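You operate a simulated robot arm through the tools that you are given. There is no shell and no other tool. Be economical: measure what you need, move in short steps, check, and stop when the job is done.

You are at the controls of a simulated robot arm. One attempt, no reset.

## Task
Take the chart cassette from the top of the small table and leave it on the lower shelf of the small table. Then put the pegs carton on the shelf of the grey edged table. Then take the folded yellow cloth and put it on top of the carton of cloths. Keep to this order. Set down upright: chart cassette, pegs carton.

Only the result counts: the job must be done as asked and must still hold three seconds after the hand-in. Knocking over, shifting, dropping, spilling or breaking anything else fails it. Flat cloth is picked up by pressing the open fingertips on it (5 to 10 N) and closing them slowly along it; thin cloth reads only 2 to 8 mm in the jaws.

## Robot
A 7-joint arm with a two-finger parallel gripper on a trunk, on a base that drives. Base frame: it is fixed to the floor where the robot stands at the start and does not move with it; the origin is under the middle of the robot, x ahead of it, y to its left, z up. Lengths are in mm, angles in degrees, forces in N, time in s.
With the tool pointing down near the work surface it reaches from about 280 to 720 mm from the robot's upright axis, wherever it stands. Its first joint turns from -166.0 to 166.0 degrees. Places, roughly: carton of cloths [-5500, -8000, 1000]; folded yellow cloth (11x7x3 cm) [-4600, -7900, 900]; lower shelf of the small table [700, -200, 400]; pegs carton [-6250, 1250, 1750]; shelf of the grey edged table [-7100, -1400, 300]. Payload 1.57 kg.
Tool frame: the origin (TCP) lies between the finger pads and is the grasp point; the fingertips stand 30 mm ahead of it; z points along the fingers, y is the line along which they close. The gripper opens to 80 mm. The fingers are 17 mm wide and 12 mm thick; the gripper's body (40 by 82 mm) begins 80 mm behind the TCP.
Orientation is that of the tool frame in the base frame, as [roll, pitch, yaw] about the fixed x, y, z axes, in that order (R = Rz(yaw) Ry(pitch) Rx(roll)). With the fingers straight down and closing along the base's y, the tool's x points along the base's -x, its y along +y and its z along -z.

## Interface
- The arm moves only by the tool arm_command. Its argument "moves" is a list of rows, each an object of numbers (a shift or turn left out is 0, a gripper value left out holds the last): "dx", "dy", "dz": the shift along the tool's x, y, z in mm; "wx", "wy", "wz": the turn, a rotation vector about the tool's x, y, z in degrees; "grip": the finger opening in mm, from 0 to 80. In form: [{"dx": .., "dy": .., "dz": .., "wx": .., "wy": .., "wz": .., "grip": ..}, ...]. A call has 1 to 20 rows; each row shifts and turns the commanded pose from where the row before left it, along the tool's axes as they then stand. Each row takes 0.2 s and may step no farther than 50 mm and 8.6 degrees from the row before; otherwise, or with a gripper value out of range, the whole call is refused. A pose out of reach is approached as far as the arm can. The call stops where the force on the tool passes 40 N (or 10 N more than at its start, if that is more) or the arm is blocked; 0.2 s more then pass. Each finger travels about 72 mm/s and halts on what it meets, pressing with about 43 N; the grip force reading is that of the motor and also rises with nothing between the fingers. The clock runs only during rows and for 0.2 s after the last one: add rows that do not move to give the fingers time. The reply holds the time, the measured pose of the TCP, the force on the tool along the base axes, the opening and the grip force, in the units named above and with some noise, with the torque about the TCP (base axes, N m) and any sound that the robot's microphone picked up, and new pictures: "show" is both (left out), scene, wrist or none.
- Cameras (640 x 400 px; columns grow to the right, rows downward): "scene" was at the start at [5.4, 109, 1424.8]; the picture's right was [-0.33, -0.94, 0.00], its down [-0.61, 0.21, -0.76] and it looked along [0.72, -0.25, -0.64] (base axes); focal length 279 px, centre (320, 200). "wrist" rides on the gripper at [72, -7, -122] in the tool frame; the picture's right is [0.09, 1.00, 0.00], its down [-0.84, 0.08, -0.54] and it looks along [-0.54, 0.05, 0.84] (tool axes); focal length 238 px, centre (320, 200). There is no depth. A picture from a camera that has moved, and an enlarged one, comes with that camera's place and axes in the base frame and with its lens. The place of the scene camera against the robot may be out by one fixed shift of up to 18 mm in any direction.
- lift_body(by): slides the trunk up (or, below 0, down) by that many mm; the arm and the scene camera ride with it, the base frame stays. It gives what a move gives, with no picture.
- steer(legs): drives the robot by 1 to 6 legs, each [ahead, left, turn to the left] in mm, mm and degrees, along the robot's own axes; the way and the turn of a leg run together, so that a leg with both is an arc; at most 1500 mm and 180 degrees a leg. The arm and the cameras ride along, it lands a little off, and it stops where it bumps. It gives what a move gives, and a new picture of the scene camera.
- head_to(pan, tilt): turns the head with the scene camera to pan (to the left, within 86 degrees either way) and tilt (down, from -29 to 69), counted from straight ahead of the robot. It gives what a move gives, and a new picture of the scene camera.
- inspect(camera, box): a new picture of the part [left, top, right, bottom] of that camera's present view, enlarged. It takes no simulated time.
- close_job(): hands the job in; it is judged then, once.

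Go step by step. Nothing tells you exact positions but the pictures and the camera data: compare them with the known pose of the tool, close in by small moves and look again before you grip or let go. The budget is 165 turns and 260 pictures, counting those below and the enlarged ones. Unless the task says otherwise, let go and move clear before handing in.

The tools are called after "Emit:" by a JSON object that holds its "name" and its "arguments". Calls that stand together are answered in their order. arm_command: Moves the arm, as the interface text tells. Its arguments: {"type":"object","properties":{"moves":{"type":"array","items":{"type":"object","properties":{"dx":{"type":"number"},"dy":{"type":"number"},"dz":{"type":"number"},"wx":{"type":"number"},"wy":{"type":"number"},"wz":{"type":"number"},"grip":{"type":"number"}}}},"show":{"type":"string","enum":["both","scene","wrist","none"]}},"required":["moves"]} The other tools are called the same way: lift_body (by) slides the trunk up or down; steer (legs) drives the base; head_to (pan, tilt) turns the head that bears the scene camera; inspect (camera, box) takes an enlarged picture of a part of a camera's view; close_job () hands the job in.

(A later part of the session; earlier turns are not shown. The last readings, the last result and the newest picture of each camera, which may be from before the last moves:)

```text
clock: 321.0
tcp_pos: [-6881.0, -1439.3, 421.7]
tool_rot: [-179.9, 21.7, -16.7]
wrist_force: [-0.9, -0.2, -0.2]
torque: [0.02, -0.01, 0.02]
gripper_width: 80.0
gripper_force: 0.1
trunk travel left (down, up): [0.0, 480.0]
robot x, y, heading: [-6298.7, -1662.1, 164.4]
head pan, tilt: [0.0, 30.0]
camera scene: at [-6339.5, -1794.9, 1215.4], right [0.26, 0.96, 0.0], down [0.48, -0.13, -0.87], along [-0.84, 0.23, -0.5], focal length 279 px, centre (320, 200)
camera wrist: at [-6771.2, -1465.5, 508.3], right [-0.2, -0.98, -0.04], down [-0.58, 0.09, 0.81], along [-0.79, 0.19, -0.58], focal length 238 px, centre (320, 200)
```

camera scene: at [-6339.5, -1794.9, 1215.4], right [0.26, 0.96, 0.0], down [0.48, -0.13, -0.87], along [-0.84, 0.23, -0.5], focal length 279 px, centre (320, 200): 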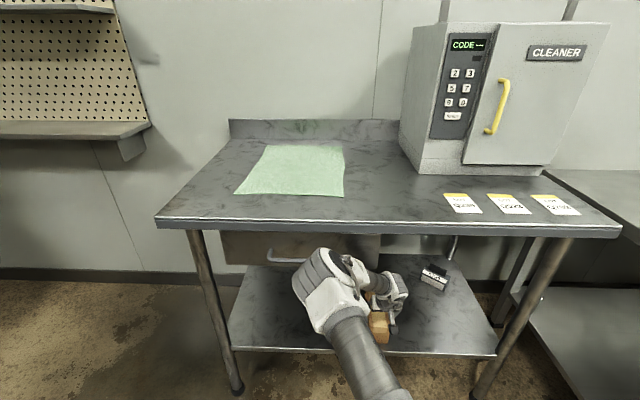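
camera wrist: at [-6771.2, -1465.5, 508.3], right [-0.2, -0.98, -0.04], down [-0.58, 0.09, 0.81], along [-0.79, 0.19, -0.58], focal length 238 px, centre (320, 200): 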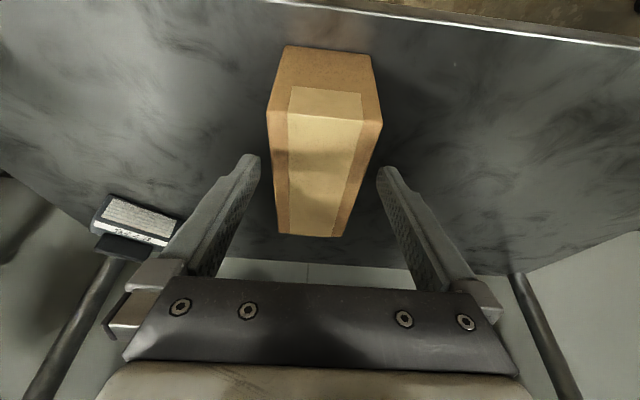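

The carton stands upright on the shelf, inside its edge. I rise a little more and back away, then check.

Emit:
{"name": "arm_command", "arguments": {"moves": [{"dz": -25}, {}], "show": "none"}}

Emit:
{"name": "steer", "arguments": {"legs": [[-450, 0, 0]]}}

Emit:
{"name": "inspect", "arguments": {"camera": "scene", "box": [210, 130, 530, 330]}}

```text
clock: 321.6
tcp_pos: [-6868.9, -1443.4, 441.1]
tool_rot: [-179.9, 21.4, -16.8]
wrist_force: [0.0, -0.4, -0.6]
torque: [0.03, -0.02, 0.02]
gripper_width: 80.1
gripper_force: 0.2
trunk travel left (down, up): [0.0, 480.0]
robot x, y, heading: [-6297.5, -1659.5, 164.5]
head pan, tilt: [0.0, 30.0]
```

```text
clock: 322.3
tcp_pos: [-6868.5, -1442.5, 442.8]
tool_rot: [-179.9, 21.4, -16.7]
wrist_force: [-1.1, 0.1, -0.5]
torque: [0.01, -0.01, -0.01]
gripper_width: 79.8
gripper_force: 0.1
trunk travel left (down, up): [0.0, 480.0]
robot x, y, heading: [-6298.0, -1658.1, 164.5]
head pan, tilt: [0.0, 30.0]
stopped in leg 1: the robot was blocked; the commanded pose is now the measured one
camera scene: at [-6339.0, -1795.0, 1215.5], right [0.26, 0.96, 0.0], down [0.48, -0.13, -0.87], along [-0.84, 0.23, -0.5], focal length 279 px, centre (320, 200)
```

scene: 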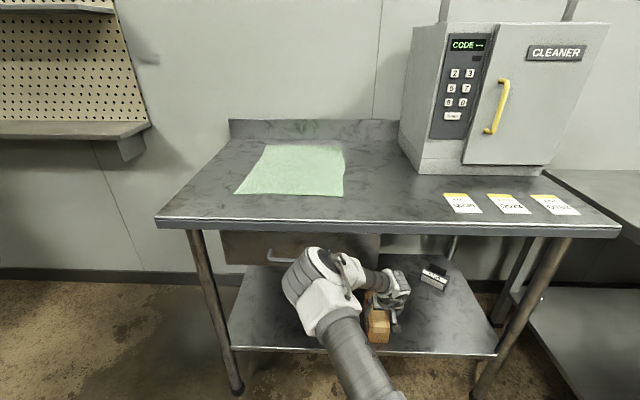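

```text
2.00 times, centred on (370, 230) of scene
camera zoom: at [-6339.0, -1795.0, 1215.5], right [0.26, 0.96, 0.0], down [0.48, -0.13, -0.87], along [-0.84, 0.23, -0.5], focal length 557 px, centre (220, 140)
```

zoom: 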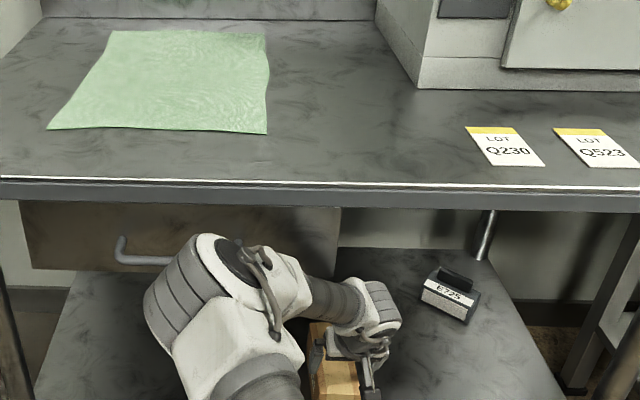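

The base is blocked going back, probably because the elbow folded up under the drawer. I stretch the arm forward above the carton to lower the elbow, then try a short back-off.

Emit:
{"name": "arm_command", "arguments": {"moves": [{"dx": -14, "dz": 5.5}, {"dx": -14, "dz": 5.5}, {"dx": -14, "dz": 5.5}, {}], "show": "both"}}

Emit:
{"name": "inspect", "arguments": {"camera": "scene", "box": [210, 220, 450, 370]}}

```text
clock: 323.5
tcp_pos: [-6870.9, -1425.2, 426.0]
tool_rot: [-179.5, 19.0, -18.8]
wrist_force: [-0.2, -0.6, 0.3]
torque: [0.0, -0.04, 0.05]
gripper_width: 79.9
gripper_force: 0.1
trunk travel left (down, up): [0.0, 480.0]
robot x, y, heading: [-6278.6, -1670.3, 164.6]
head pan, tilt: [0.0, 30.0]
stopped in row 4: the arm was blocked; the commanded pose is now the measured one
camera scene: at [-6325.6, -1798.4, 1215.4], right [0.27, 0.96, 0.0], down [0.48, -0.13, -0.87], along [-0.83, 0.23, -0.5], focal length 279 px, centre (320, 200)
camera wrist: at [-6768.2, -1455.3, 518.0], right [-0.24, -0.97, -0.04], down [-0.61, 0.12, 0.78], along [-0.76, 0.21, -0.62], focal length 238 px, centre (320, 200)
```

scene: 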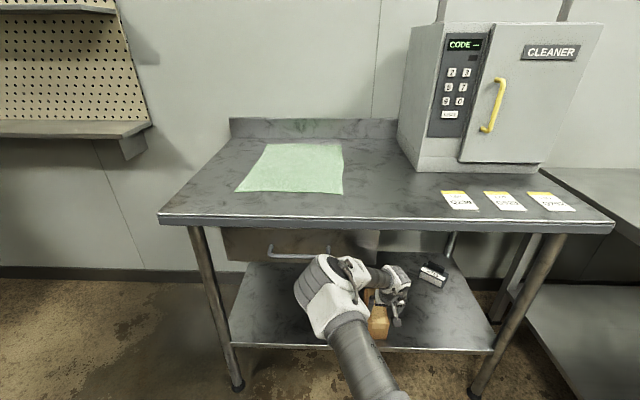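
wrist: 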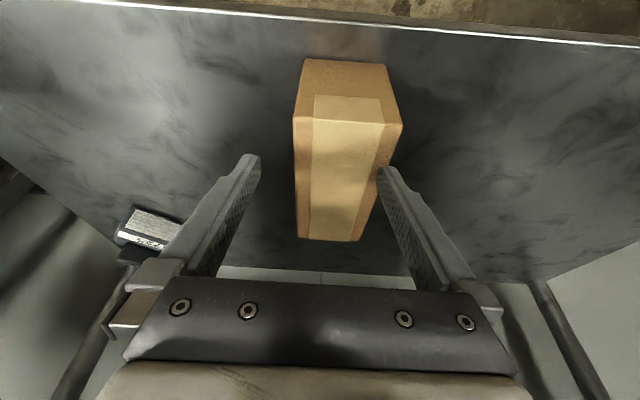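

```text
2.67 times, centred on (330, 295) of scene
camera zoom: at [-6325.6, -1798.4, 1215.4], right [0.27, 0.96, 0.0], down [0.48, -0.13, -0.87], along [-0.83, 0.23, -0.5], focal length 743 px, centre (293, -53)
```

zoom: 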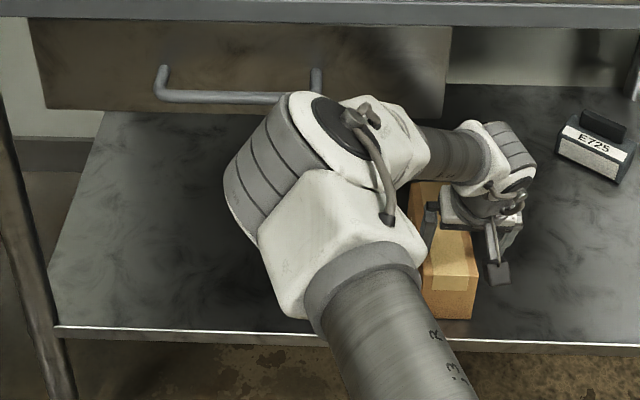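

The elbow was pressing on the drawer's handle; the contact has now eased. The carton is unaffected. I try backing off again.

Emit:
{"name": "steer", "arguments": {"legs": [[-60, 0, 0]]}}

```text
clock: 324.5
tcp_pos: [-6816.4, -1441.8, 428.4]
tool_rot: [-179.5, 19.3, -18.5]
wrist_force: [0.0, -0.1, 0.5]
torque: [0.02, -0.02, 0.01]
gripper_width: 80.1
gripper_force: 0.0
trunk travel left (down, up): [0.0, 480.0]
robot x, y, heading: [-6228.7, -1679.3, 164.9]
head pan, tilt: [0.0, 30.0]
camera scene: at [-6268.1, -1814.7, 1215.4], right [0.27, 0.96, 0.0], down [0.48, -0.13, -0.87], along [-0.83, 0.23, -0.5], focal length 279 px, centre (320, 200)
```

scene: 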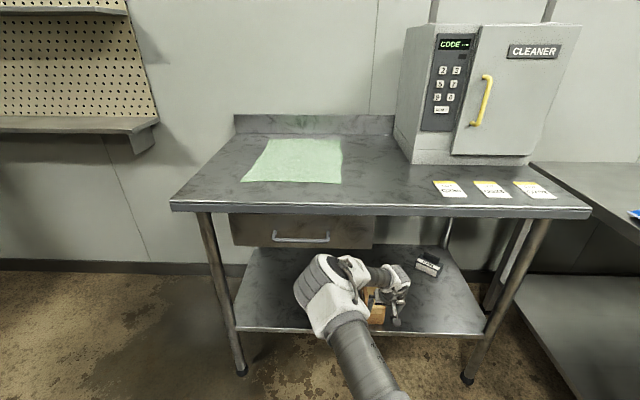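

Free now. I back off further and inspect the result.

Emit:
{"name": "steer", "arguments": {"legs": [[-400, 0, 0]]}}

Emit:
{"name": "inspect", "arguments": {"camera": "scene", "box": [210, 130, 530, 330]}}

```text
clock: 327.7
tcp_pos: [-6426.6, -1551.4, 428.0]
tool_rot: [-179.5, 19.3, -18.5]
wrist_force: [-0.5, 0.3, 0.7]
torque: [0.01, -0.02, 0.03]
gripper_width: 79.9
gripper_force: 0.1
trunk travel left (down, up): [0.0, 480.0]
robot x, y, heading: [-5838.8, -1787.8, 164.5]
head pan, tilt: [0.0, 30.0]
camera scene: at [-5877.7, -1922.1, 1215.4], right [0.26, 0.96, 0.0], down [0.48, -0.13, -0.87], along [-0.84, 0.23, -0.5], focal length 279 px, centre (320, 200)
```

scene: 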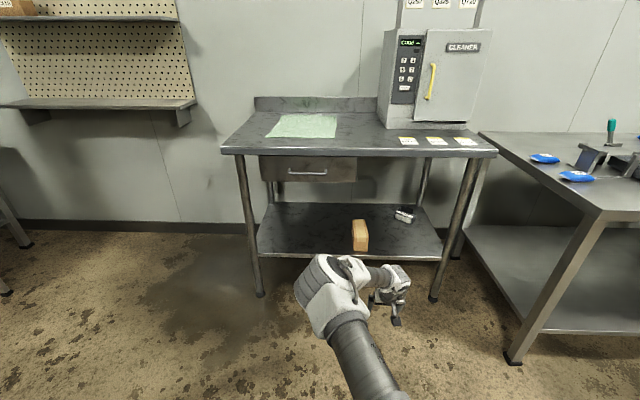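

```text
2.00 times, centred on (370, 230) of scene
camera zoom: at [-5877.7, -1922.1, 1215.4], right [0.26, 0.96, 0.0], down [0.48, -0.13, -0.87], along [-0.84, 0.23, -0.5], focal length 557 px, centre (220, 140)
```

zoom: 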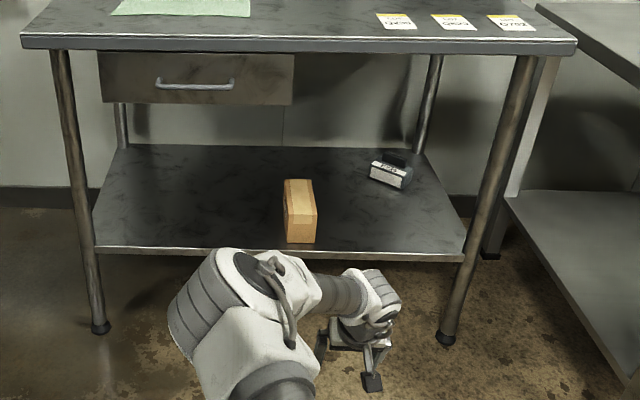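

The pegs carton stands upright on the shelf and everything else is in place. Now for the yellow cloth: I put the arm in a travel pose, then turn to look down the room.

Emit:
{"name": "arm_command", "arguments": {"moves": [{"wy": 6.5, "dz": -30}, {"wy": 6.5, "dz": -30}, {"wy": 6.3, "dz": -30}, {"dz": -45}, {"dz": -45}, {"dz": -45}, {"dz": -45}, {"dx": 40}, {"dx": 40}, {"dx": 40}, {}], "show": "none"}}

Emit:
{"name": "lift_body", "arguments": {"by": 225}}

Emit:
{"name": "head_to", "arguments": {"pan": 0, "tilt": 15}}

Emit:
{"name": "steer", "arguments": {"legs": [[-150, 0, 0], [0, 0, 88]]}}

```text
clock: 330.1
tcp_pos: [-6297.2, -1597.7, 697.2]
tool_rot: [-179.6, -0.1, -18.7]
wrist_force: [0.2, 0.0, -0.2]
torque: [-0.01, 0.04, -0.01]
gripper_width: 79.9
gripper_force: 0.1
trunk travel left (down, up): [0.0, 480.0]
robot x, y, heading: [-5837.8, -1788.5, 164.4]
head pan, tilt: [0.0, 30.0]
```

```text
clock: 332.5
tcp_pos: [-6297.0, -1599.1, 921.4]
tool_rot: [-179.5, -0.1, -18.7]
wrist_force: [0.0, 0.3, 0.5]
torque: [-0.02, -0.03, -0.01]
gripper_width: 79.9
gripper_force: 0.1
trunk travel left (down, up): [-225.0, 255.0]
robot x, y, heading: [-5832.2, -1787.0, 164.7]
head pan, tilt: [0.0, 30.0]
```

```text
clock: 333.3
tcp_pos: [-6296.4, -1597.7, 922.8]
tool_rot: [-179.5, 0.0, -18.7]
wrist_force: [0.3, -1.1, -0.1]
torque: [0.01, 0.0, 0.0]
gripper_width: 80.0
gripper_force: 0.0
trunk travel left (down, up): [-225.0, 255.0]
robot x, y, heading: [-5835.1, -1783.3, 164.6]
head pan, tilt: [0.0, 15.0]
camera scene: at [-5880.6, -1921.3, 1464.5], right [0.26, 0.96, 0.0], down [0.25, -0.07, -0.97], along [-0.93, 0.26, -0.26], focal length 279 px, centre (320, 200)
```

scene: 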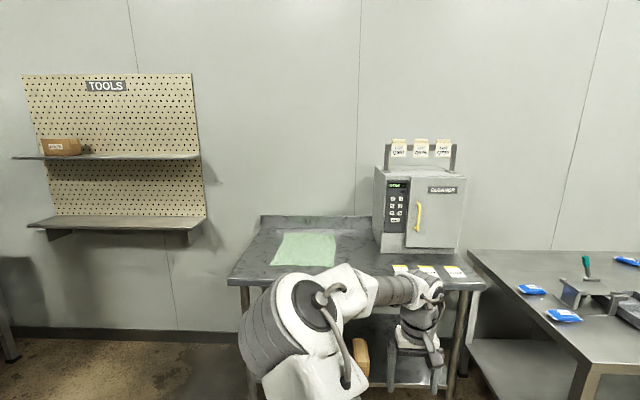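

```text
clock: 340.0
tcp_pos: [-5888.1, -2283.7, 921.8]
tool_rot: [-179.5, 0.0, 70.4]
wrist_force: [-0.4, -0.6, -0.3]
torque: [0.01, 0.04, 0.04]
gripper_width: 79.8
gripper_force: 0.2
trunk travel left (down, up): [-225.0, 255.0]
robot x, y, heading: [-5691.8, -1827.0, -106.2]
head pan, tilt: [0.0, 15.0]
camera scene: at [-5555.9, -1881.7, 1464.6], right [-0.96, 0.28, 0.0], down [0.07, 0.25, -0.97], along [-0.27, -0.93, -0.26], focal length 279 px, centre (320, 200)
```

scene: 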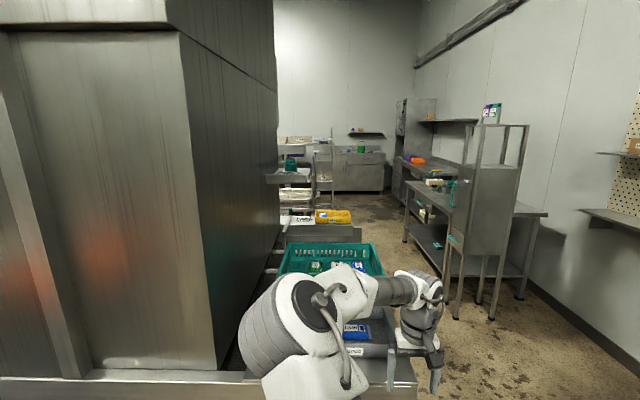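

The conveyor table ahead has to be passed on its right. I shift right 520 mm, then drive down the corridor.

Emit:
{"name": "steer", "arguments": {"legs": [[0, -530, 0], [900, 0, 0]]}}

```text
clock: 350.3
tcp_pos: [-6665.5, -3005.1, 922.1]
tool_rot: [-179.5, -0.1, 69.4]
wrist_force: [0.0, 0.9, -0.2]
torque: [-0.02, 0.0, 0.0]
gripper_width: 80.0
gripper_force: 0.1
trunk travel left (down, up): [-225.0, 255.0]
robot x, y, heading: [-6456.1, -2552.4, -107.5]
head pan, tilt: [0.0, 15.0]
camera scene: at [-6325.1, -2609.1, 1464.6], right [-0.95, 0.3, 0.0], down [0.08, 0.25, -0.97], along [-0.29, -0.92, -0.26], focal length 279 px, centre (320, 200)
```

scene: 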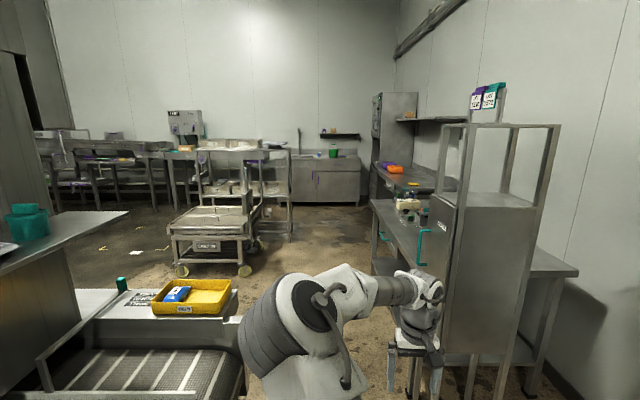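

The corridor continues between the conveyor and the cabinet. I drive on in its middle and look again.

Emit:
{"name": "steer", "arguments": {"legs": [[1000, 40, 0]]}}

Emit:
{"name": "head_to", "arguments": {"pan": 40, "tilt": 20}}

```text
clock: 357.3
tcp_pos: [-6931.1, -3983.1, 922.9]
tool_rot: [-179.4, 0.0, 69.1]
wrist_force: [0.2, 0.3, -0.2]
torque: [-0.02, 0.01, -0.02]
gripper_width: 80.1
gripper_force: 0.0
trunk travel left (down, up): [-225.0, 255.0]
robot x, y, heading: [-6724.7, -3530.9, -107.7]
head pan, tilt: [0.0, 15.0]
camera scene: at [-6590.0, -3587.4, 1464.6], right [-0.95, 0.3, 0.0], down [0.08, 0.25, -0.97], along [-0.29, -0.92, -0.26], focal length 279 px, centre (320, 200)
```

scene: 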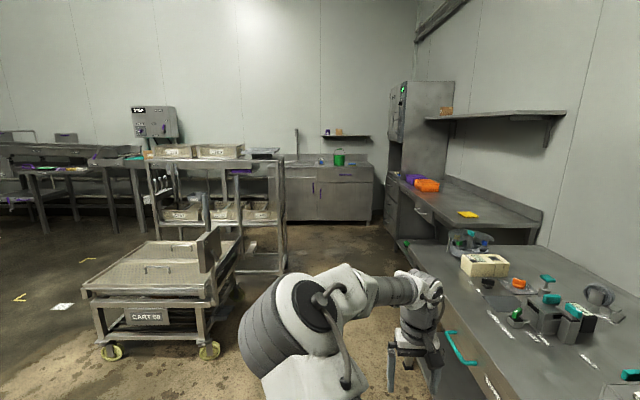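

```text
clock: 358.3
tcp_pos: [-6930.5, -3983.7, 922.3]
tool_rot: [-179.5, -0.1, 69.2]
wrist_force: [0.4, 0.1, 0.2]
torque: [-0.03, 0.01, 0.02]
gripper_width: 80.0
gripper_force: 0.0
trunk travel left (down, up): [-225.0, 255.0]
robot x, y, heading: [-6723.4, -3530.4, -107.1]
head pan, tilt: [40.0, 20.0]
camera scene: at [-6526.4, -3584.3, 1456.4], right [-0.92, -0.38, 0.0], down [-0.13, 0.32, -0.94], along [0.36, -0.87, -0.34], focal length 279 px, centre (320, 200)
```

scene: 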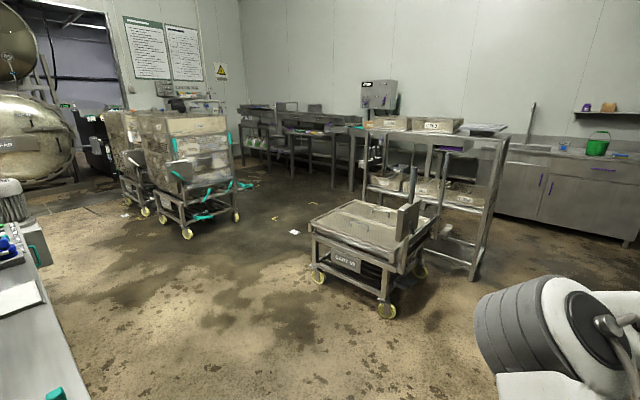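

I can see the far tables where the cloth and the carton of cloths should be. I zoom in there.

Emit:
{"name": "inspect", "arguments": {"camera": "scene", "box": [230, 80, 430, 205]}}

```text
3.20 times, centred on (330, 142) of scene
camera zoom: at [-6526.4, -3584.3, 1456.4], right [-0.92, -0.38, 0.0], down [-0.13, 0.32, -0.94], along [0.36, -0.87, -0.34], focal length 892 px, centre (288, 384)
```

zoom: 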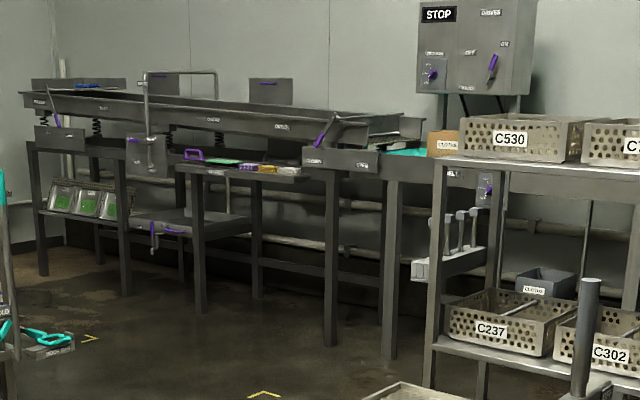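

The CLOTHS carton and the folded yellow cloth are visible on the far tables. Before crossing left I check the corner of the near table.

Emit:
{"name": "head_to", "arguments": {"pan": 60, "tilt": 40}}

```text
clock: 359.2
tcp_pos: [-6930.3, -3983.3, 922.1]
tool_rot: [-179.6, 0.0, 69.2]
wrist_force: [-0.1, 0.6, 0.3]
torque: [0.01, -0.02, -0.02]
gripper_width: 80.2
gripper_force: 0.1
trunk travel left (down, up): [-225.0, 255.0]
robot x, y, heading: [-6723.3, -3530.2, -107.4]
head pan, tilt: [60.0, 40.0]
camera scene: at [-6504.6, -3560.9, 1425.1], right [-0.74, -0.68, 0.0], down [-0.43, 0.47, -0.77], along [0.52, -0.56, -0.64], focal length 279 px, centre (320, 200)
```

scene: 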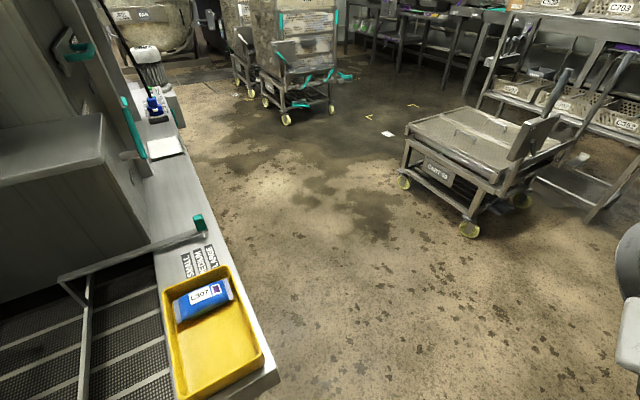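

The floor between the conveyor and the carts is wide open. I drive around the conveyor corner and across, keeping my heading toward the far tables.

Emit:
{"name": "head_to", "arguments": {"pan": 20, "tilt": 25}}

Emit:
{"name": "steer", "arguments": {"legs": [[640, 200, 0], [172, 957, 0], [172, 957, 0]]}}

```text
clock: 360.2
tcp_pos: [-6929.8, -3983.6, 923.1]
tool_rot: [-179.5, 0.0, 69.2]
wrist_force: [-0.7, 0.0, -0.1]
torque: [0.01, 0.01, 0.0]
gripper_width: 80.0
gripper_force: 0.0
trunk travel left (down, up): [-225.0, 255.0]
robot x, y, heading: [-6722.5, -3529.5, -107.2]
head pan, tilt: [20.0, 25.0]
camera scene: at [-6557.8, -3590.3, 1448.3], right [-1.0, -0.05, 0.0], down [-0.02, 0.42, -0.91], along [0.04, -0.91, -0.42], focal length 279 px, centre (320, 200)
```

scene: 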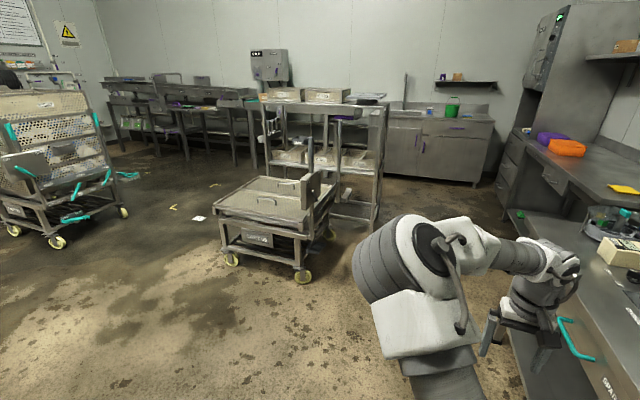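

```text
clock: 379.2
tcp_pos: [-5186.5, -5551.9, 921.8]
tool_rot: [-179.5, 0.0, 69.6]
wrist_force: [0.4, -0.3, -0.3]
torque: [0.02, -0.01, 0.04]
gripper_width: 80.0
gripper_force: 0.1
trunk travel left (down, up): [-225.0, 255.0]
robot x, y, heading: [-4986.7, -5099.0, -107.1]
head pan, tilt: [20.0, 25.0]
camera scene: at [-4816.7, -5155.9, 1448.3], right [-1.0, -0.05, 0.0], down [-0.02, 0.42, -0.91], along [0.05, -0.91, -0.42], focal length 279 px, centre (320, 200)
```

scene: 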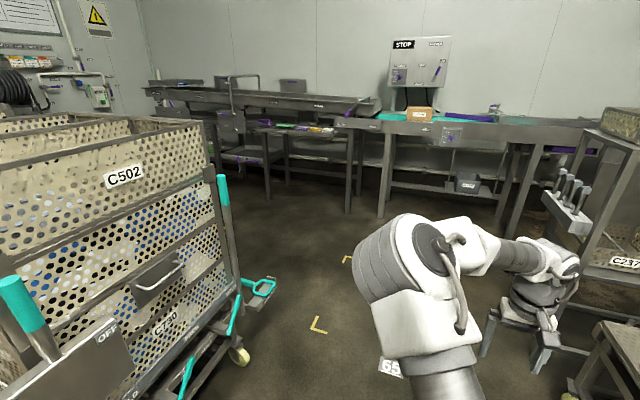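

I'm across. The CLOTHS carton and the cloth table are ahead; I zoom in.

Emit:
{"name": "inspect", "arguments": {"camera": "scene", "box": [200, 60, 480, 235]}}

Emit:
{"name": "inspect", "arguments": {"camera": "scene", "box": [240, 90, 440, 165]}}

```text
2.29 times, centred on (340, 148) of scene
camera zoom: at [-4816.7, -5155.9, 1448.3], right [-1.0, -0.05, 0.0], down [-0.02, 0.42, -0.91], along [0.05, -0.91, -0.42], focal length 637 px, centre (274, 320)
```

zoom: 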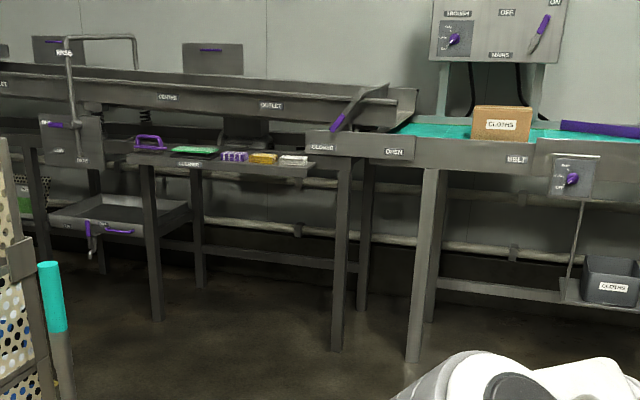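

```text
3.20 times, centred on (340, 128) of scene
camera zoom: at [-4816.7, -5155.9, 1448.3], right [-1.0, -0.05, 0.0], down [-0.02, 0.42, -0.91], along [0.05, -0.91, -0.42], focal length 892 px, centre (256, 432)
```

zoom: 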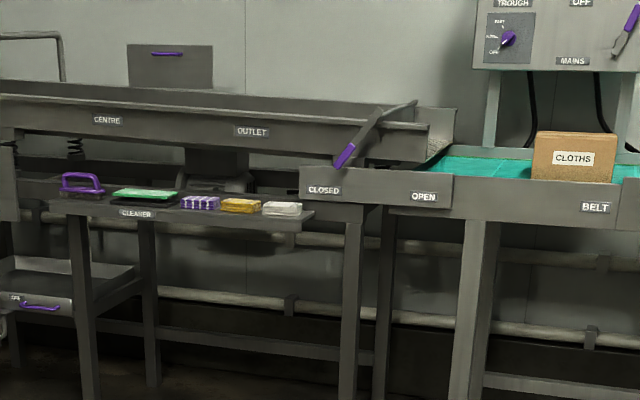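

The table ahead holds striped, yellow and white folded cloths in a row; the CLOTHS carton stands on the green belt to the right. I drive closer.

Emit:
{"name": "steer", "arguments": {"legs": [[812, 250, 0], [812, 250, 0]]}}

```text
clock: 390.1
tcp_pos: [-5168.8, -7243.7, 921.7]
tool_rot: [-179.4, 0.0, 70.1]
wrist_force: [0.1, 0.0, -0.3]
torque: [-0.01, -0.01, -0.03]
gripper_width: 79.9
gripper_force: 0.1
trunk travel left (down, up): [-225.0, 255.0]
robot x, y, heading: [-4970.7, -6790.8, -106.6]
head pan, tilt: [20.0, 25.0]
camera scene: at [-4802.4, -6845.3, 1448.3], right [-1.0, -0.06, 0.0], down [-0.02, 0.42, -0.91], along [0.05, -0.9, -0.42], focal length 279 px, centre (320, 200)
```

scene: 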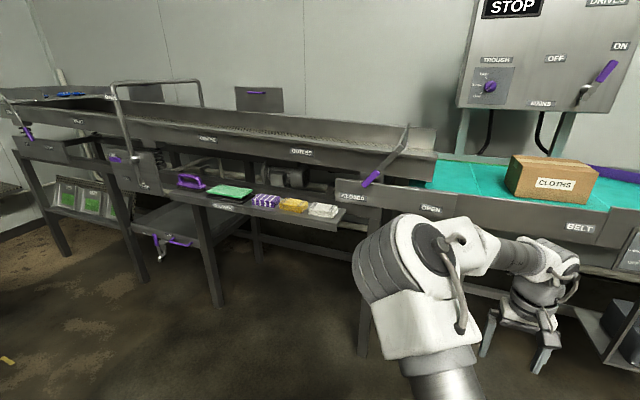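

The yellow cloth is at about (-4625, -7900, 920) and the carton top near z 1110. I raise the arm and move in front of the cloth table.

Emit:
{"name": "arm_command", "arguments": {"moves": [{"dz": -45}, {"dz": -45}, {"dz": -45}, {"dz": -45}, {"dz": -45}], "show": "none"}}

Emit:
{"name": "steer", "arguments": {"legs": [[0, 640, 0], [330, 0, 0]]}}

Emit:
{"name": "head_to", "arguments": {"pan": -5, "tilt": 40}}

Emit:
{"name": "arm_command", "arguments": {"moves": [{}], "show": "wrist"}}

```text
clock: 391.3
tcp_pos: [-5167.8, -7245.5, 1146.8]
tool_rot: [-179.5, 0.0, 69.9]
wrist_force: [-0.1, 0.1, 0.3]
torque: [0.01, 0.02, 0.0]
gripper_width: 79.9
gripper_force: 0.1
trunk travel left (down, up): [-225.0, 255.0]
robot x, y, heading: [-4970.6, -6787.0, -106.6]
head pan, tilt: [20.0, 25.0]
```

```text
clock: 398.9
tcp_pos: [-4633.4, -7740.1, 1146.8]
tool_rot: [-179.4, -0.1, 71.1]
wrist_force: [-0.1, 0.8, -0.5]
torque: [-0.01, 0.02, 0.03]
gripper_width: 79.8
gripper_force: 0.1
trunk travel left (down, up): [-225.0, 255.0]
robot x, y, heading: [-4442.0, -7277.7, -105.9]
head pan, tilt: [20.0, 25.0]
camera scene: at [-4276.1, -7334.4, 1448.3], right [-1.0, -0.08, 0.0], down [-0.03, 0.42, -0.91], along [0.07, -0.9, -0.42], focal length 279 px, centre (320, 200)
```

scene: 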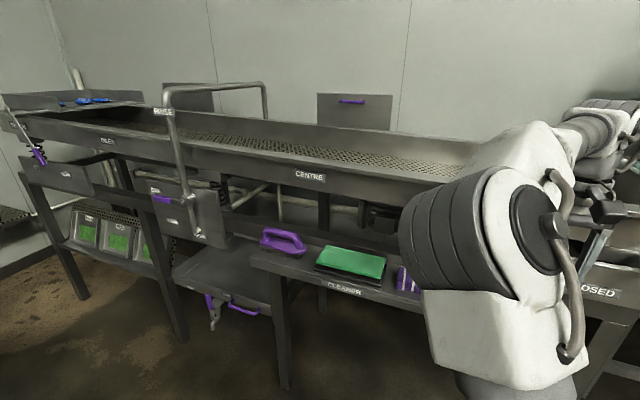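

```text
clock: 399.8
tcp_pos: [-4634.3, -7741.8, 1147.2]
tool_rot: [-179.5, 0.0, 71.0]
wrist_force: [0.2, -0.1, -1.1]
torque: [-0.01, 0.01, -0.01]
gripper_width: 79.7
gripper_force: 0.1
trunk travel left (down, up): [-225.0, 255.0]
robot x, y, heading: [-4444.5, -7279.7, -105.6]
head pan, tilt: [-5.0, 40.0]
camera scene: at [-4313.0, -7322.2, 1425.0], right [-0.94, 0.35, 0.0], down [0.23, 0.6, -0.77], along [-0.27, -0.72, -0.64], focal length 279 px, centre (320, 200)
```

scene: 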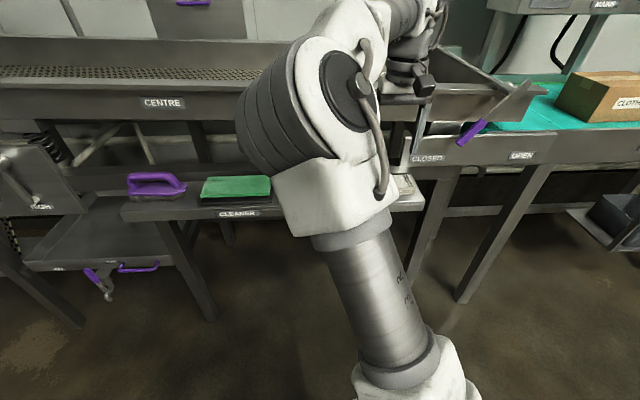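

```text
clock: 400.2
tcp_pos: [-4632.8, -7740.9, 1146.9]
tool_rot: [-179.5, 0.0, 70.9]
wrist_force: [-0.3, 0.8, -0.4]
torque: [-0.01, 0.01, -0.04]
gripper_width: 79.9
gripper_force: 0.1
trunk travel left (down, up): [-225.0, 255.0]
robot x, y, heading: [-4443.9, -7278.4, -105.8]
head pan, tilt: [-5.0, 40.0]
camera wrist: at [-4615.8, -7671.3, 1269.0], right [0.97, -0.24, -0.01], down [-0.2, -0.82, 0.54], along [-0.14, -0.52, -0.84], focal length 238 px, centre (320, 200)
```

wrist: 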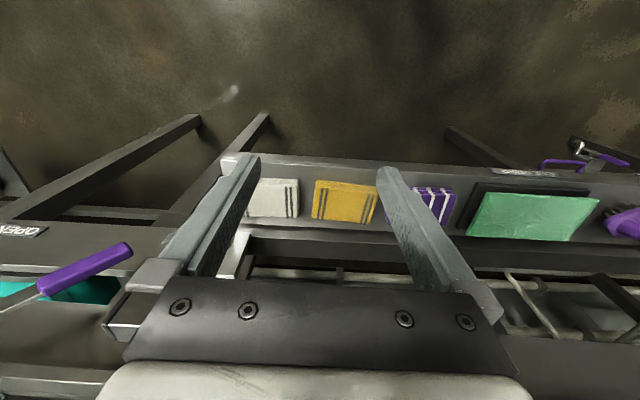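

The wrist camera shows the yellow cloth right below, long side across, on a narrow strip in front of the trough. I zoom in to judge the space around it.

Emit:
{"name": "inspect", "arguments": {"camera": "wrist", "box": [220, 130, 460, 280]}}

Emit:
{"name": "steer", "arguments": {"legs": [[0, -300, 0]]}}

Emit:
{"name": "head_to", "arguments": {"pan": 15, "tilt": 35}}

```text
2.67 times, centred on (340, 205) of wrist
camera zoom: at [-4615.8, -7671.3, 1269.0], right [0.97, -0.24, -0.01], down [-0.2, -0.82, 0.54], along [-0.14, -0.52, -0.84], focal length 636 px, centre (267, 187)
```

zoom: 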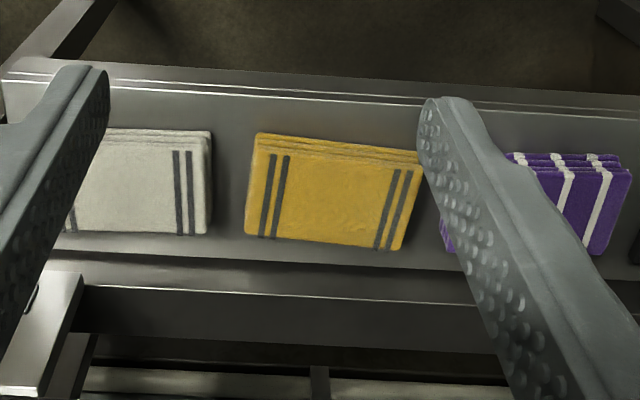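

```text
clock: 403.0
tcp_pos: [-4915.5, -7663.1, 1147.9]
tool_rot: [-179.6, 0.0, 71.0]
wrist_force: [0.9, -0.3, 0.6]
torque: [0.0, -0.02, -0.01]
gripper_width: 80.0
gripper_force: 0.1
trunk travel left (down, up): [-225.0, 255.0]
robot x, y, heading: [-4726.3, -7201.3, -105.6]
head pan, tilt: [-5.0, 40.0]
camera scene: at [-4594.5, -7243.2, 1425.0], right [-0.94, 0.35, 0.0], down [0.23, 0.6, -0.77], along [-0.27, -0.72, -0.64], focal length 279 px, centre (320, 200)
```

scene: 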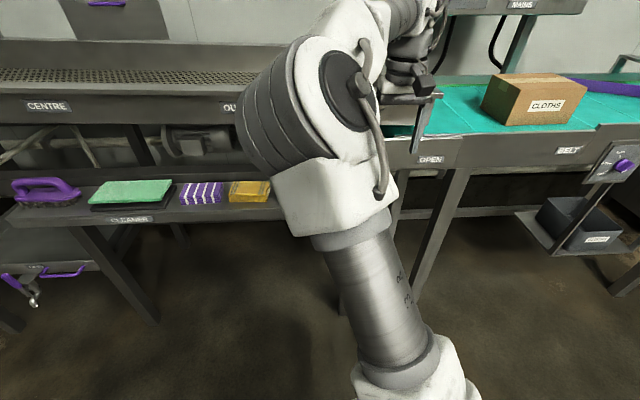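

```text
clock: 403.8
tcp_pos: [-4914.6, -7663.4, 1147.5]
tool_rot: [-179.5, 0.0, 71.0]
wrist_force: [0.3, -0.1, 0.3]
torque: [0.03, -0.04, -0.04]
gripper_width: 80.0
gripper_force: 0.1
trunk travel left (down, up): [-225.0, 255.0]
robot x, y, heading: [-4726.5, -7198.4, -105.6]
head pan, tilt: [15.0, 35.0]
camera scene: at [-4565.6, -7251.7, 1432.5], right [-1.0, 0.01, 0.0], down [0.01, 0.57, -0.82], along [-0.01, -0.82, -0.57], focal length 279 px, centre (320, 200)
```

scene: 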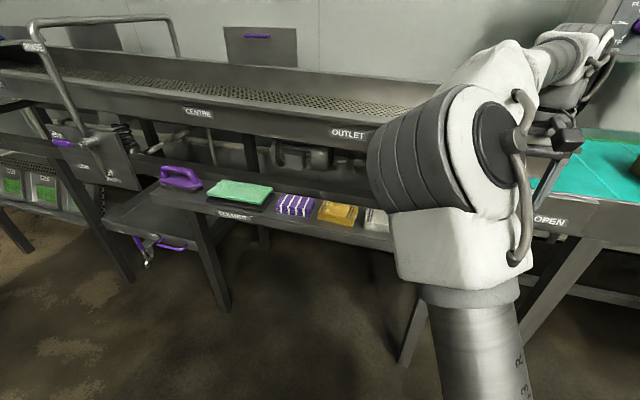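

There is room for the fingers in front of and behind the cloth, so I'll straddle its 7 cm depth. I turn the gripper by 90° here, then move back over the cloth.

Emit:
{"name": "arm_command", "arguments": {"moves": [{"wz": 8.2}, {"wz": 8.2}, {"wz": 8.2}, {"wz": 8.2}, {"wz": 8.2}, {"wz": 8.2}, {"wz": 8.2}, {"wz": 8.2}, {"wz": 8.2}, {"wz": 8.2}, {"wz": 8.2}, {}], "show": "scene"}}

```text
clock: 406.4
tcp_pos: [-4914.7, -7663.2, 1145.8]
tool_rot: [-180.0, 0.5, -19.4]
wrist_force: [-0.4, -0.1, -0.4]
torque: [0.02, 0.0, 0.01]
gripper_width: 80.2
gripper_force: 0.0
trunk travel left (down, up): [-225.0, 255.0]
robot x, y, heading: [-4724.9, -7200.6, -105.7]
head pan, tilt: [15.0, 35.0]
camera scene: at [-4565.5, -7251.7, 1432.6], right [-1.0, 0.01, 0.0], down [0.01, 0.57, -0.82], along [-0.01, -0.82, -0.57], focal length 279 px, centre (320, 200)
```

scene: 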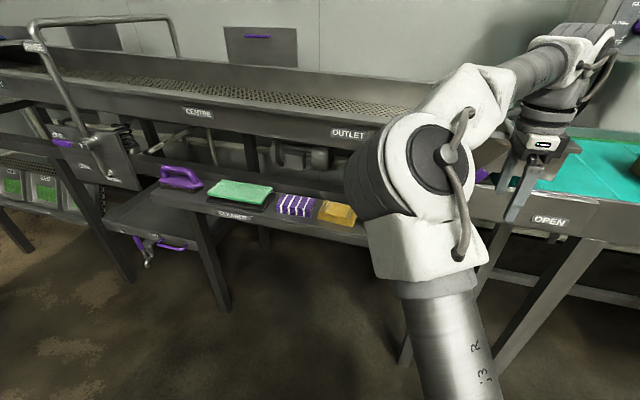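

Now I move back left over the cloth and look with the wrist camera.

Emit:
{"name": "steer", "arguments": {"legs": [[0, 300, 0]]}}

Emit:
{"name": "arm_command", "arguments": {"moves": [{"wz": -1.7, "dy": 38}, {"dy": 38}, {"dy": 38}, {"dy": 38}, {"dx": 10}, {}], "show": "both"}}

```text
clock: 409.2
tcp_pos: [-4618.2, -7745.6, 1148.2]
tool_rot: [-179.9, 0.5, -18.6]
wrist_force: [0.2, 0.2, -0.2]
torque: [-0.01, 0.01, -0.02]
gripper_width: 80.0
gripper_force: 0.0
trunk travel left (down, up): [-225.0, 255.0]
robot x, y, heading: [-4433.3, -7281.9, -105.1]
head pan, tilt: [15.0, 35.0]
camera scene: at [-4271.9, -7331.2, 1432.6], right [-1.0, 0.0, 0.0], down [0.0, 0.57, -0.82], along [0.0, -0.82, -0.57], focal length 279 px, centre (320, 200)
```

scene: 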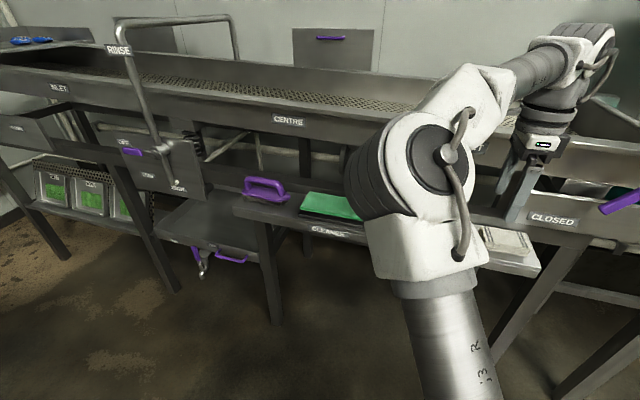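

```text
clock: 410.6
tcp_pos: [-4640.1, -7870.6, 1137.3]
tool_rot: [-180.0, 0.5, -17.1]
wrist_force: [-0.4, 0.5, 0.1]
torque: [0.02, -0.02, 0.0]
gripper_width: 80.0
gripper_force: 0.0
out of reach, approached as far as the arm can: row 4
trunk travel left (down, up): [-225.0, 255.0]
robot x, y, heading: [-4429.8, -7280.1, -105.2]
head pan, tilt: [15.0, 35.0]
camera scene: at [-4271.9, -7331.3, 1432.5], right [-1.0, 0.0, 0.0], down [0.0, 0.57, -0.82], along [0.0, -0.82, -0.57], focal length 279 px, centre (320, 200)
camera wrist: at [-4568.2, -7885.1, 1259.6], right [-0.2, -0.98, 0.0], down [-0.82, 0.17, 0.55], along [-0.54, 0.11, -0.84], focal length 238 px, centre (320, 200)
```

scene: 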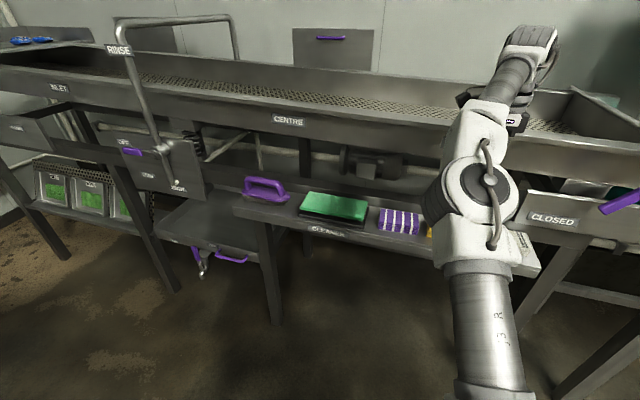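
wrist: 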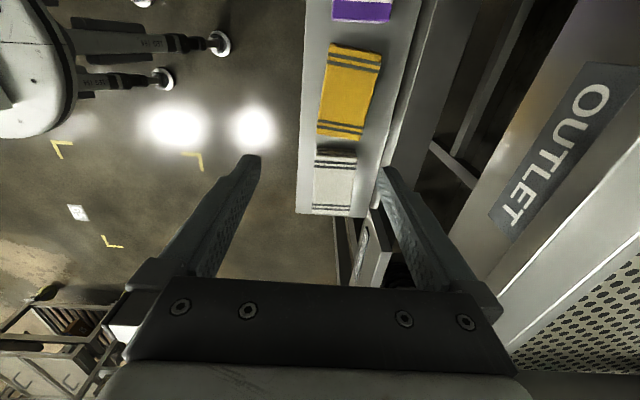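

The cloth is slightly ahead and left of the tool, with enough room to the trough wall. I lower 130 mm and centre over it.

Emit:
{"name": "arm_command", "arguments": {"moves": [{"dz": 45}, {"dz": 45}, {"dz": 40}, {"dx": 10, "dy": 16}, {"dx": 10, "dy": 16}, {}], "show": "wrist"}}

Emit:
{"name": "inspect", "arguments": {"camera": "wrist", "box": [220, 40, 460, 240]}}

```text
clock: 412.1
tcp_pos: [-4630.5, -7905.5, 1008.3]
tool_rot: [179.9, 0.4, -17.1]
wrist_force: [-0.3, -0.6, 0.6]
torque: [0.01, 0.05, -0.02]
gripper_width: 79.8
gripper_force: 0.0
trunk travel left (down, up): [-225.0, 255.0]
robot x, y, heading: [-4433.0, -7279.8, -105.2]
head pan, tilt: [15.0, 35.0]
camera wrist: at [-4559.3, -7920.4, 1129.7], right [-0.2, -0.98, 0.0], down [-0.82, 0.17, 0.55], along [-0.54, 0.11, -0.84], focal length 238 px, centre (320, 200)
```

wrist: 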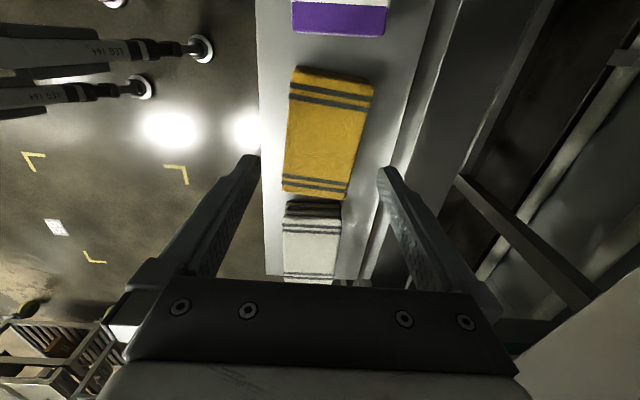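

```text
2.00 times, centred on (340, 140) of wrist
camera zoom: at [-4559.3, -7920.4, 1129.7], right [-0.2, -0.98, 0.0], down [-0.82, 0.17, 0.55], along [-0.54, 0.11, -0.84], focal length 477 px, centre (280, 320)
```

zoom: 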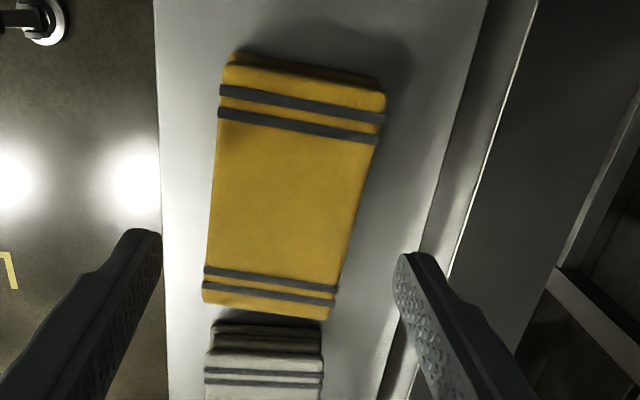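

I correct the yaw by 3° and lower further, watching position.

Emit:
{"name": "arm_command", "arguments": {"moves": [{"wz": 3, "dx": 1, "dy": 3}, {"dz": 35}, {"dz": 23}, {}], "show": "wrist"}}

Emit:
{"name": "inspect", "arguments": {"camera": "wrist", "box": [220, 40, 460, 240]}}

```text
clock: 413.1
tcp_pos: [-4629.4, -7908.4, 950.5]
tool_rot: [179.9, 0.5, -20.0]
wrist_force: [0.2, -0.4, 0.4]
torque: [-0.02, -0.01, 0.01]
gripper_width: 80.2
gripper_force: 0.1
trunk travel left (down, up): [-225.0, 255.0]
robot x, y, heading: [-4433.6, -7284.1, -105.2]
head pan, tilt: [15.0, 35.0]
camera wrist: at [-4559.6, -7927.3, 1071.8], right [-0.25, -0.97, 0.0], down [-0.81, 0.21, 0.55], along [-0.53, 0.14, -0.84], focal length 238 px, centre (320, 200)
```

wrist: 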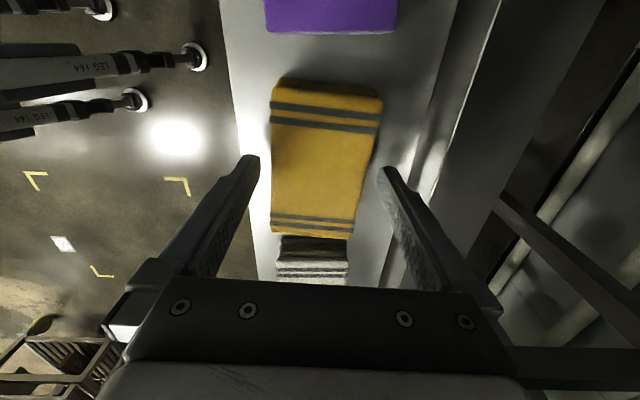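

```text
2.00 times, centred on (340, 140) of wrist
camera zoom: at [-4559.6, -7927.3, 1071.8], right [-0.25, -0.97, 0.0], down [-0.81, 0.21, 0.55], along [-0.53, 0.14, -0.84], focal length 477 px, centre (280, 320)
```

zoom: 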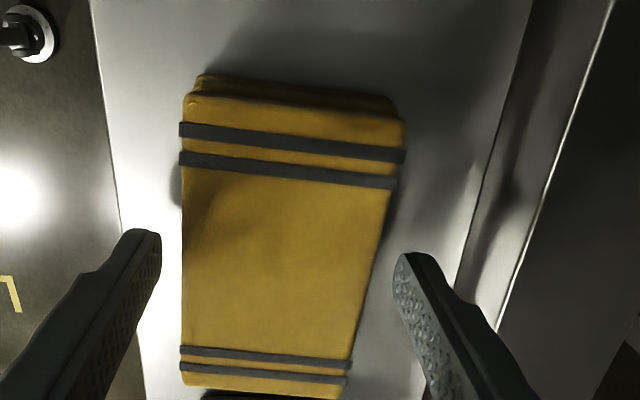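

The cloth is centred between the fingers, its top near z 906. I lower in steps to bring the tips just above the strip.

Emit:
{"name": "arm_command", "arguments": {"moves": [{"dx": -2, "dz": 15}, {"dz": 10}, {"dz": 8}, {}], "show": "wrist"}}

```text
clock: 413.9
tcp_pos: [-4633.6, -7906.3, 929.6]
tool_rot: [179.3, 0.6, -20.0]
wrist_force: [3.8, 8.2, 15.9]
torque: [0.87, -0.44, 0.03]
gripper_width: 80.2
gripper_force: 0.1
trunk travel left (down, up): [-225.0, 255.0]
robot x, y, heading: [-4437.3, -7281.0, -105.3]
head pan, tilt: [15.0, 35.0]
stopped in row 4: the force on the tool passed its limit at 48 N (the readings are from after the stop); the commanded pose is now the measured one
camera wrist: at [-4561.8, -7924.4, 1051.6], right [-0.25, -0.97, 0.01], down [-0.81, 0.22, 0.55], along [-0.53, 0.13, -0.83], focal length 238 px, centre (320, 200)
```

wrist: 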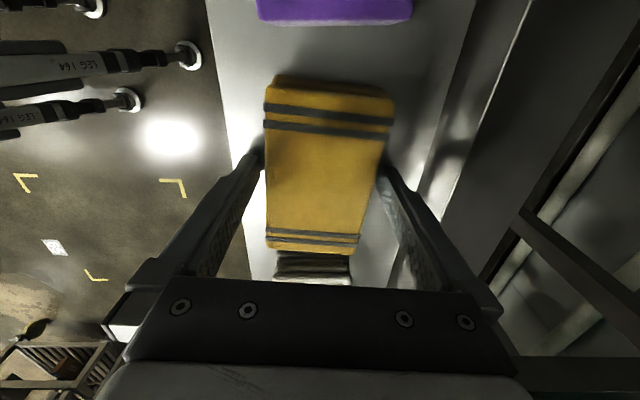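

The tips touched the strip (z≈899). I rise 4 mm and close slowly on the cloth.

Emit:
{"name": "arm_command", "arguments": {"moves": [{"dz": -4}, {"grip": 74}, {"grip": 70}, {"grip": 66}, {"grip": 60}, {"grip": 50}, {"grip": 40}, {"grip": 20}, {"grip": 0}, {}, {}], "show": "wrist"}}

```text
clock: 416.3
tcp_pos: [-4633.4, -7907.0, 931.8]
tool_rot: [179.4, 0.5, -20.0]
wrist_force: [0.3, 0.0, -0.2]
torque: [0.02, 0.01, 0.0]
gripper_width: 63.6
gripper_force: 42.5
trunk travel left (down, up): [-225.0, 255.0]
robot x, y, heading: [-4433.8, -7282.2, -105.6]
head pan, tilt: [15.0, 35.0]
camera wrist: at [-4562.3, -7926.0, 1052.5], right [-0.25, -0.97, 0.01], down [-0.81, 0.22, 0.55], along [-0.53, 0.13, -0.83], focal length 238 px, centre (320, 200)
```

wrist: 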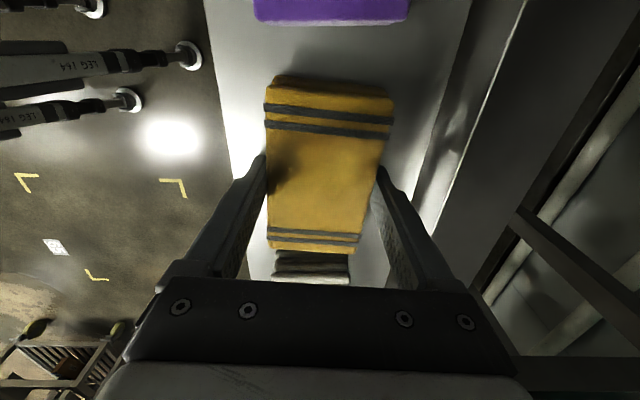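

Gripped at 63.6 mm with full force. I lift slowly and check.

Emit:
{"name": "arm_command", "arguments": {"moves": [{"dz": -2}, {"dz": -3}, {"dz": -5}, {"dz": -10}, {"dz": -20}, {}], "show": "wrist"}}

```text
clock: 417.7
tcp_pos: [-4632.5, -7907.8, 970.6]
tool_rot: [179.3, 0.5, -20.0]
wrist_force: [0.9, -0.2, -0.5]
torque: [0.0, -0.01, 0.02]
gripper_width: 64.0
gripper_force: 42.9
trunk travel left (down, up): [-225.0, 255.0]
robot x, y, heading: [-4432.2, -7280.1, -105.3]
head pan, tilt: [15.0, 35.0]
camera wrist: at [-4561.2, -7925.2, 1092.0], right [-0.25, -0.97, 0.01], down [-0.81, 0.22, 0.55], along [-0.53, 0.13, -0.83], focal length 238 px, centre (320, 200)
```

wrist: 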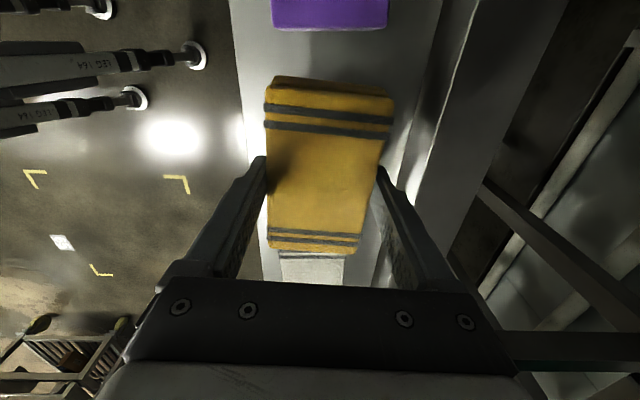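

The cloth is held. I raise it, draw it back from the trough, and back the base off before moving right to the CLOTHS carton.

Emit:
{"name": "arm_command", "arguments": {"moves": [{"dz": -40}, {"dz": -40}, {"dz": -40}, {"dy": -40}, {"dy": -40}, {"dy": -40}, {"dy": -40}, {"dz": -45}, {"dz": -45}, {"dz": -40}, {}], "show": "none"}}

Emit:
{"name": "steer", "arguments": {"legs": [[-250, 0, 0], [0, -960, 0]]}}

Emit:
{"name": "head_to", "arguments": {"pan": 0, "tilt": 25}}

```text
clock: 420.1
tcp_pos: [-4570.3, -7756.9, 1219.2]
tool_rot: [179.5, 0.6, -20.0]
wrist_force: [0.8, -0.7, -1.5]
torque: [0.0, 0.05, 0.0]
gripper_width: 63.7
gripper_force: 42.6
out of reach, approached as far as the arm can: row 3
trunk travel left (down, up): [-225.0, 255.0]
robot x, y, heading: [-4430.7, -7281.0, -105.3]
head pan, tilt: [15.0, 35.0]
```

```text
clock: 429.5
tcp_pos: [-5442.5, -7276.7, 1219.2]
tool_rot: [179.5, 0.5, -19.4]
wrist_force: [1.3, 0.5, 0.0]
torque: [0.01, -0.05, 0.0]
gripper_width: 63.6
gripper_force: 42.8
trunk travel left (down, up): [-225.0, 255.0]
robot x, y, heading: [-5313.9, -6800.0, -104.3]
head pan, tilt: [15.0, 35.0]
camera scene: at [-5150.1, -6846.7, 1432.6], right [-1.0, -0.01, 0.0], down [0.0, 0.57, -0.82], along [0.01, -0.82, -0.57], focal length 279 px, centre (320, 200)
```

scene: 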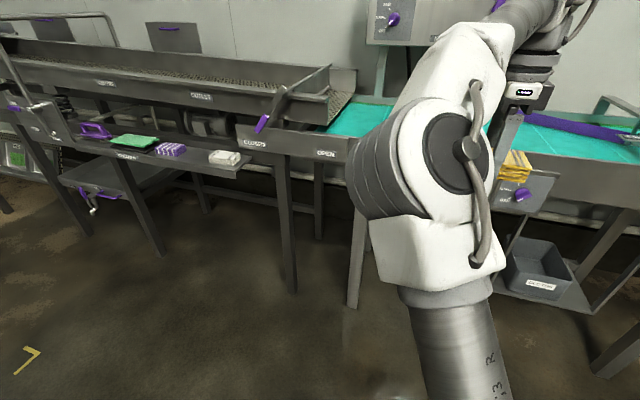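

```text
clock: 430.3
tcp_pos: [-5442.4, -7275.6, 1218.4]
tool_rot: [179.4, 0.6, -19.4]
wrist_force: [-0.4, 0.5, -0.3]
torque: [0.01, -0.02, 0.0]
gripper_width: 64.1
gripper_force: 42.6
trunk travel left (down, up): [-225.0, 255.0]
robot x, y, heading: [-5309.6, -6799.2, -104.4]
head pan, tilt: [0.0, 25.0]
camera scene: at [-5173.9, -6847.8, 1448.3], right [-0.97, 0.25, 0.0], down [0.11, 0.41, -0.91], along [-0.23, -0.88, -0.42], focal length 279 px, centre (320, 200)
```

scene: 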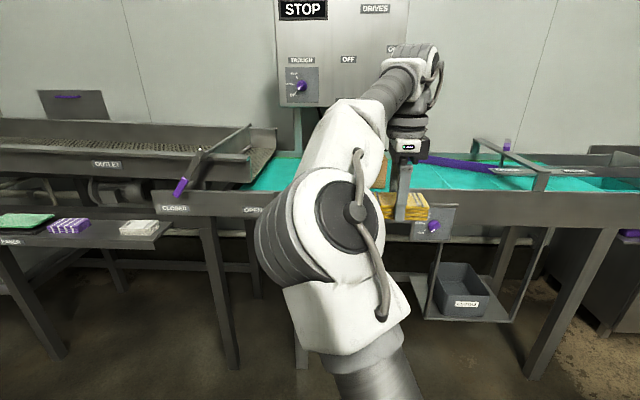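

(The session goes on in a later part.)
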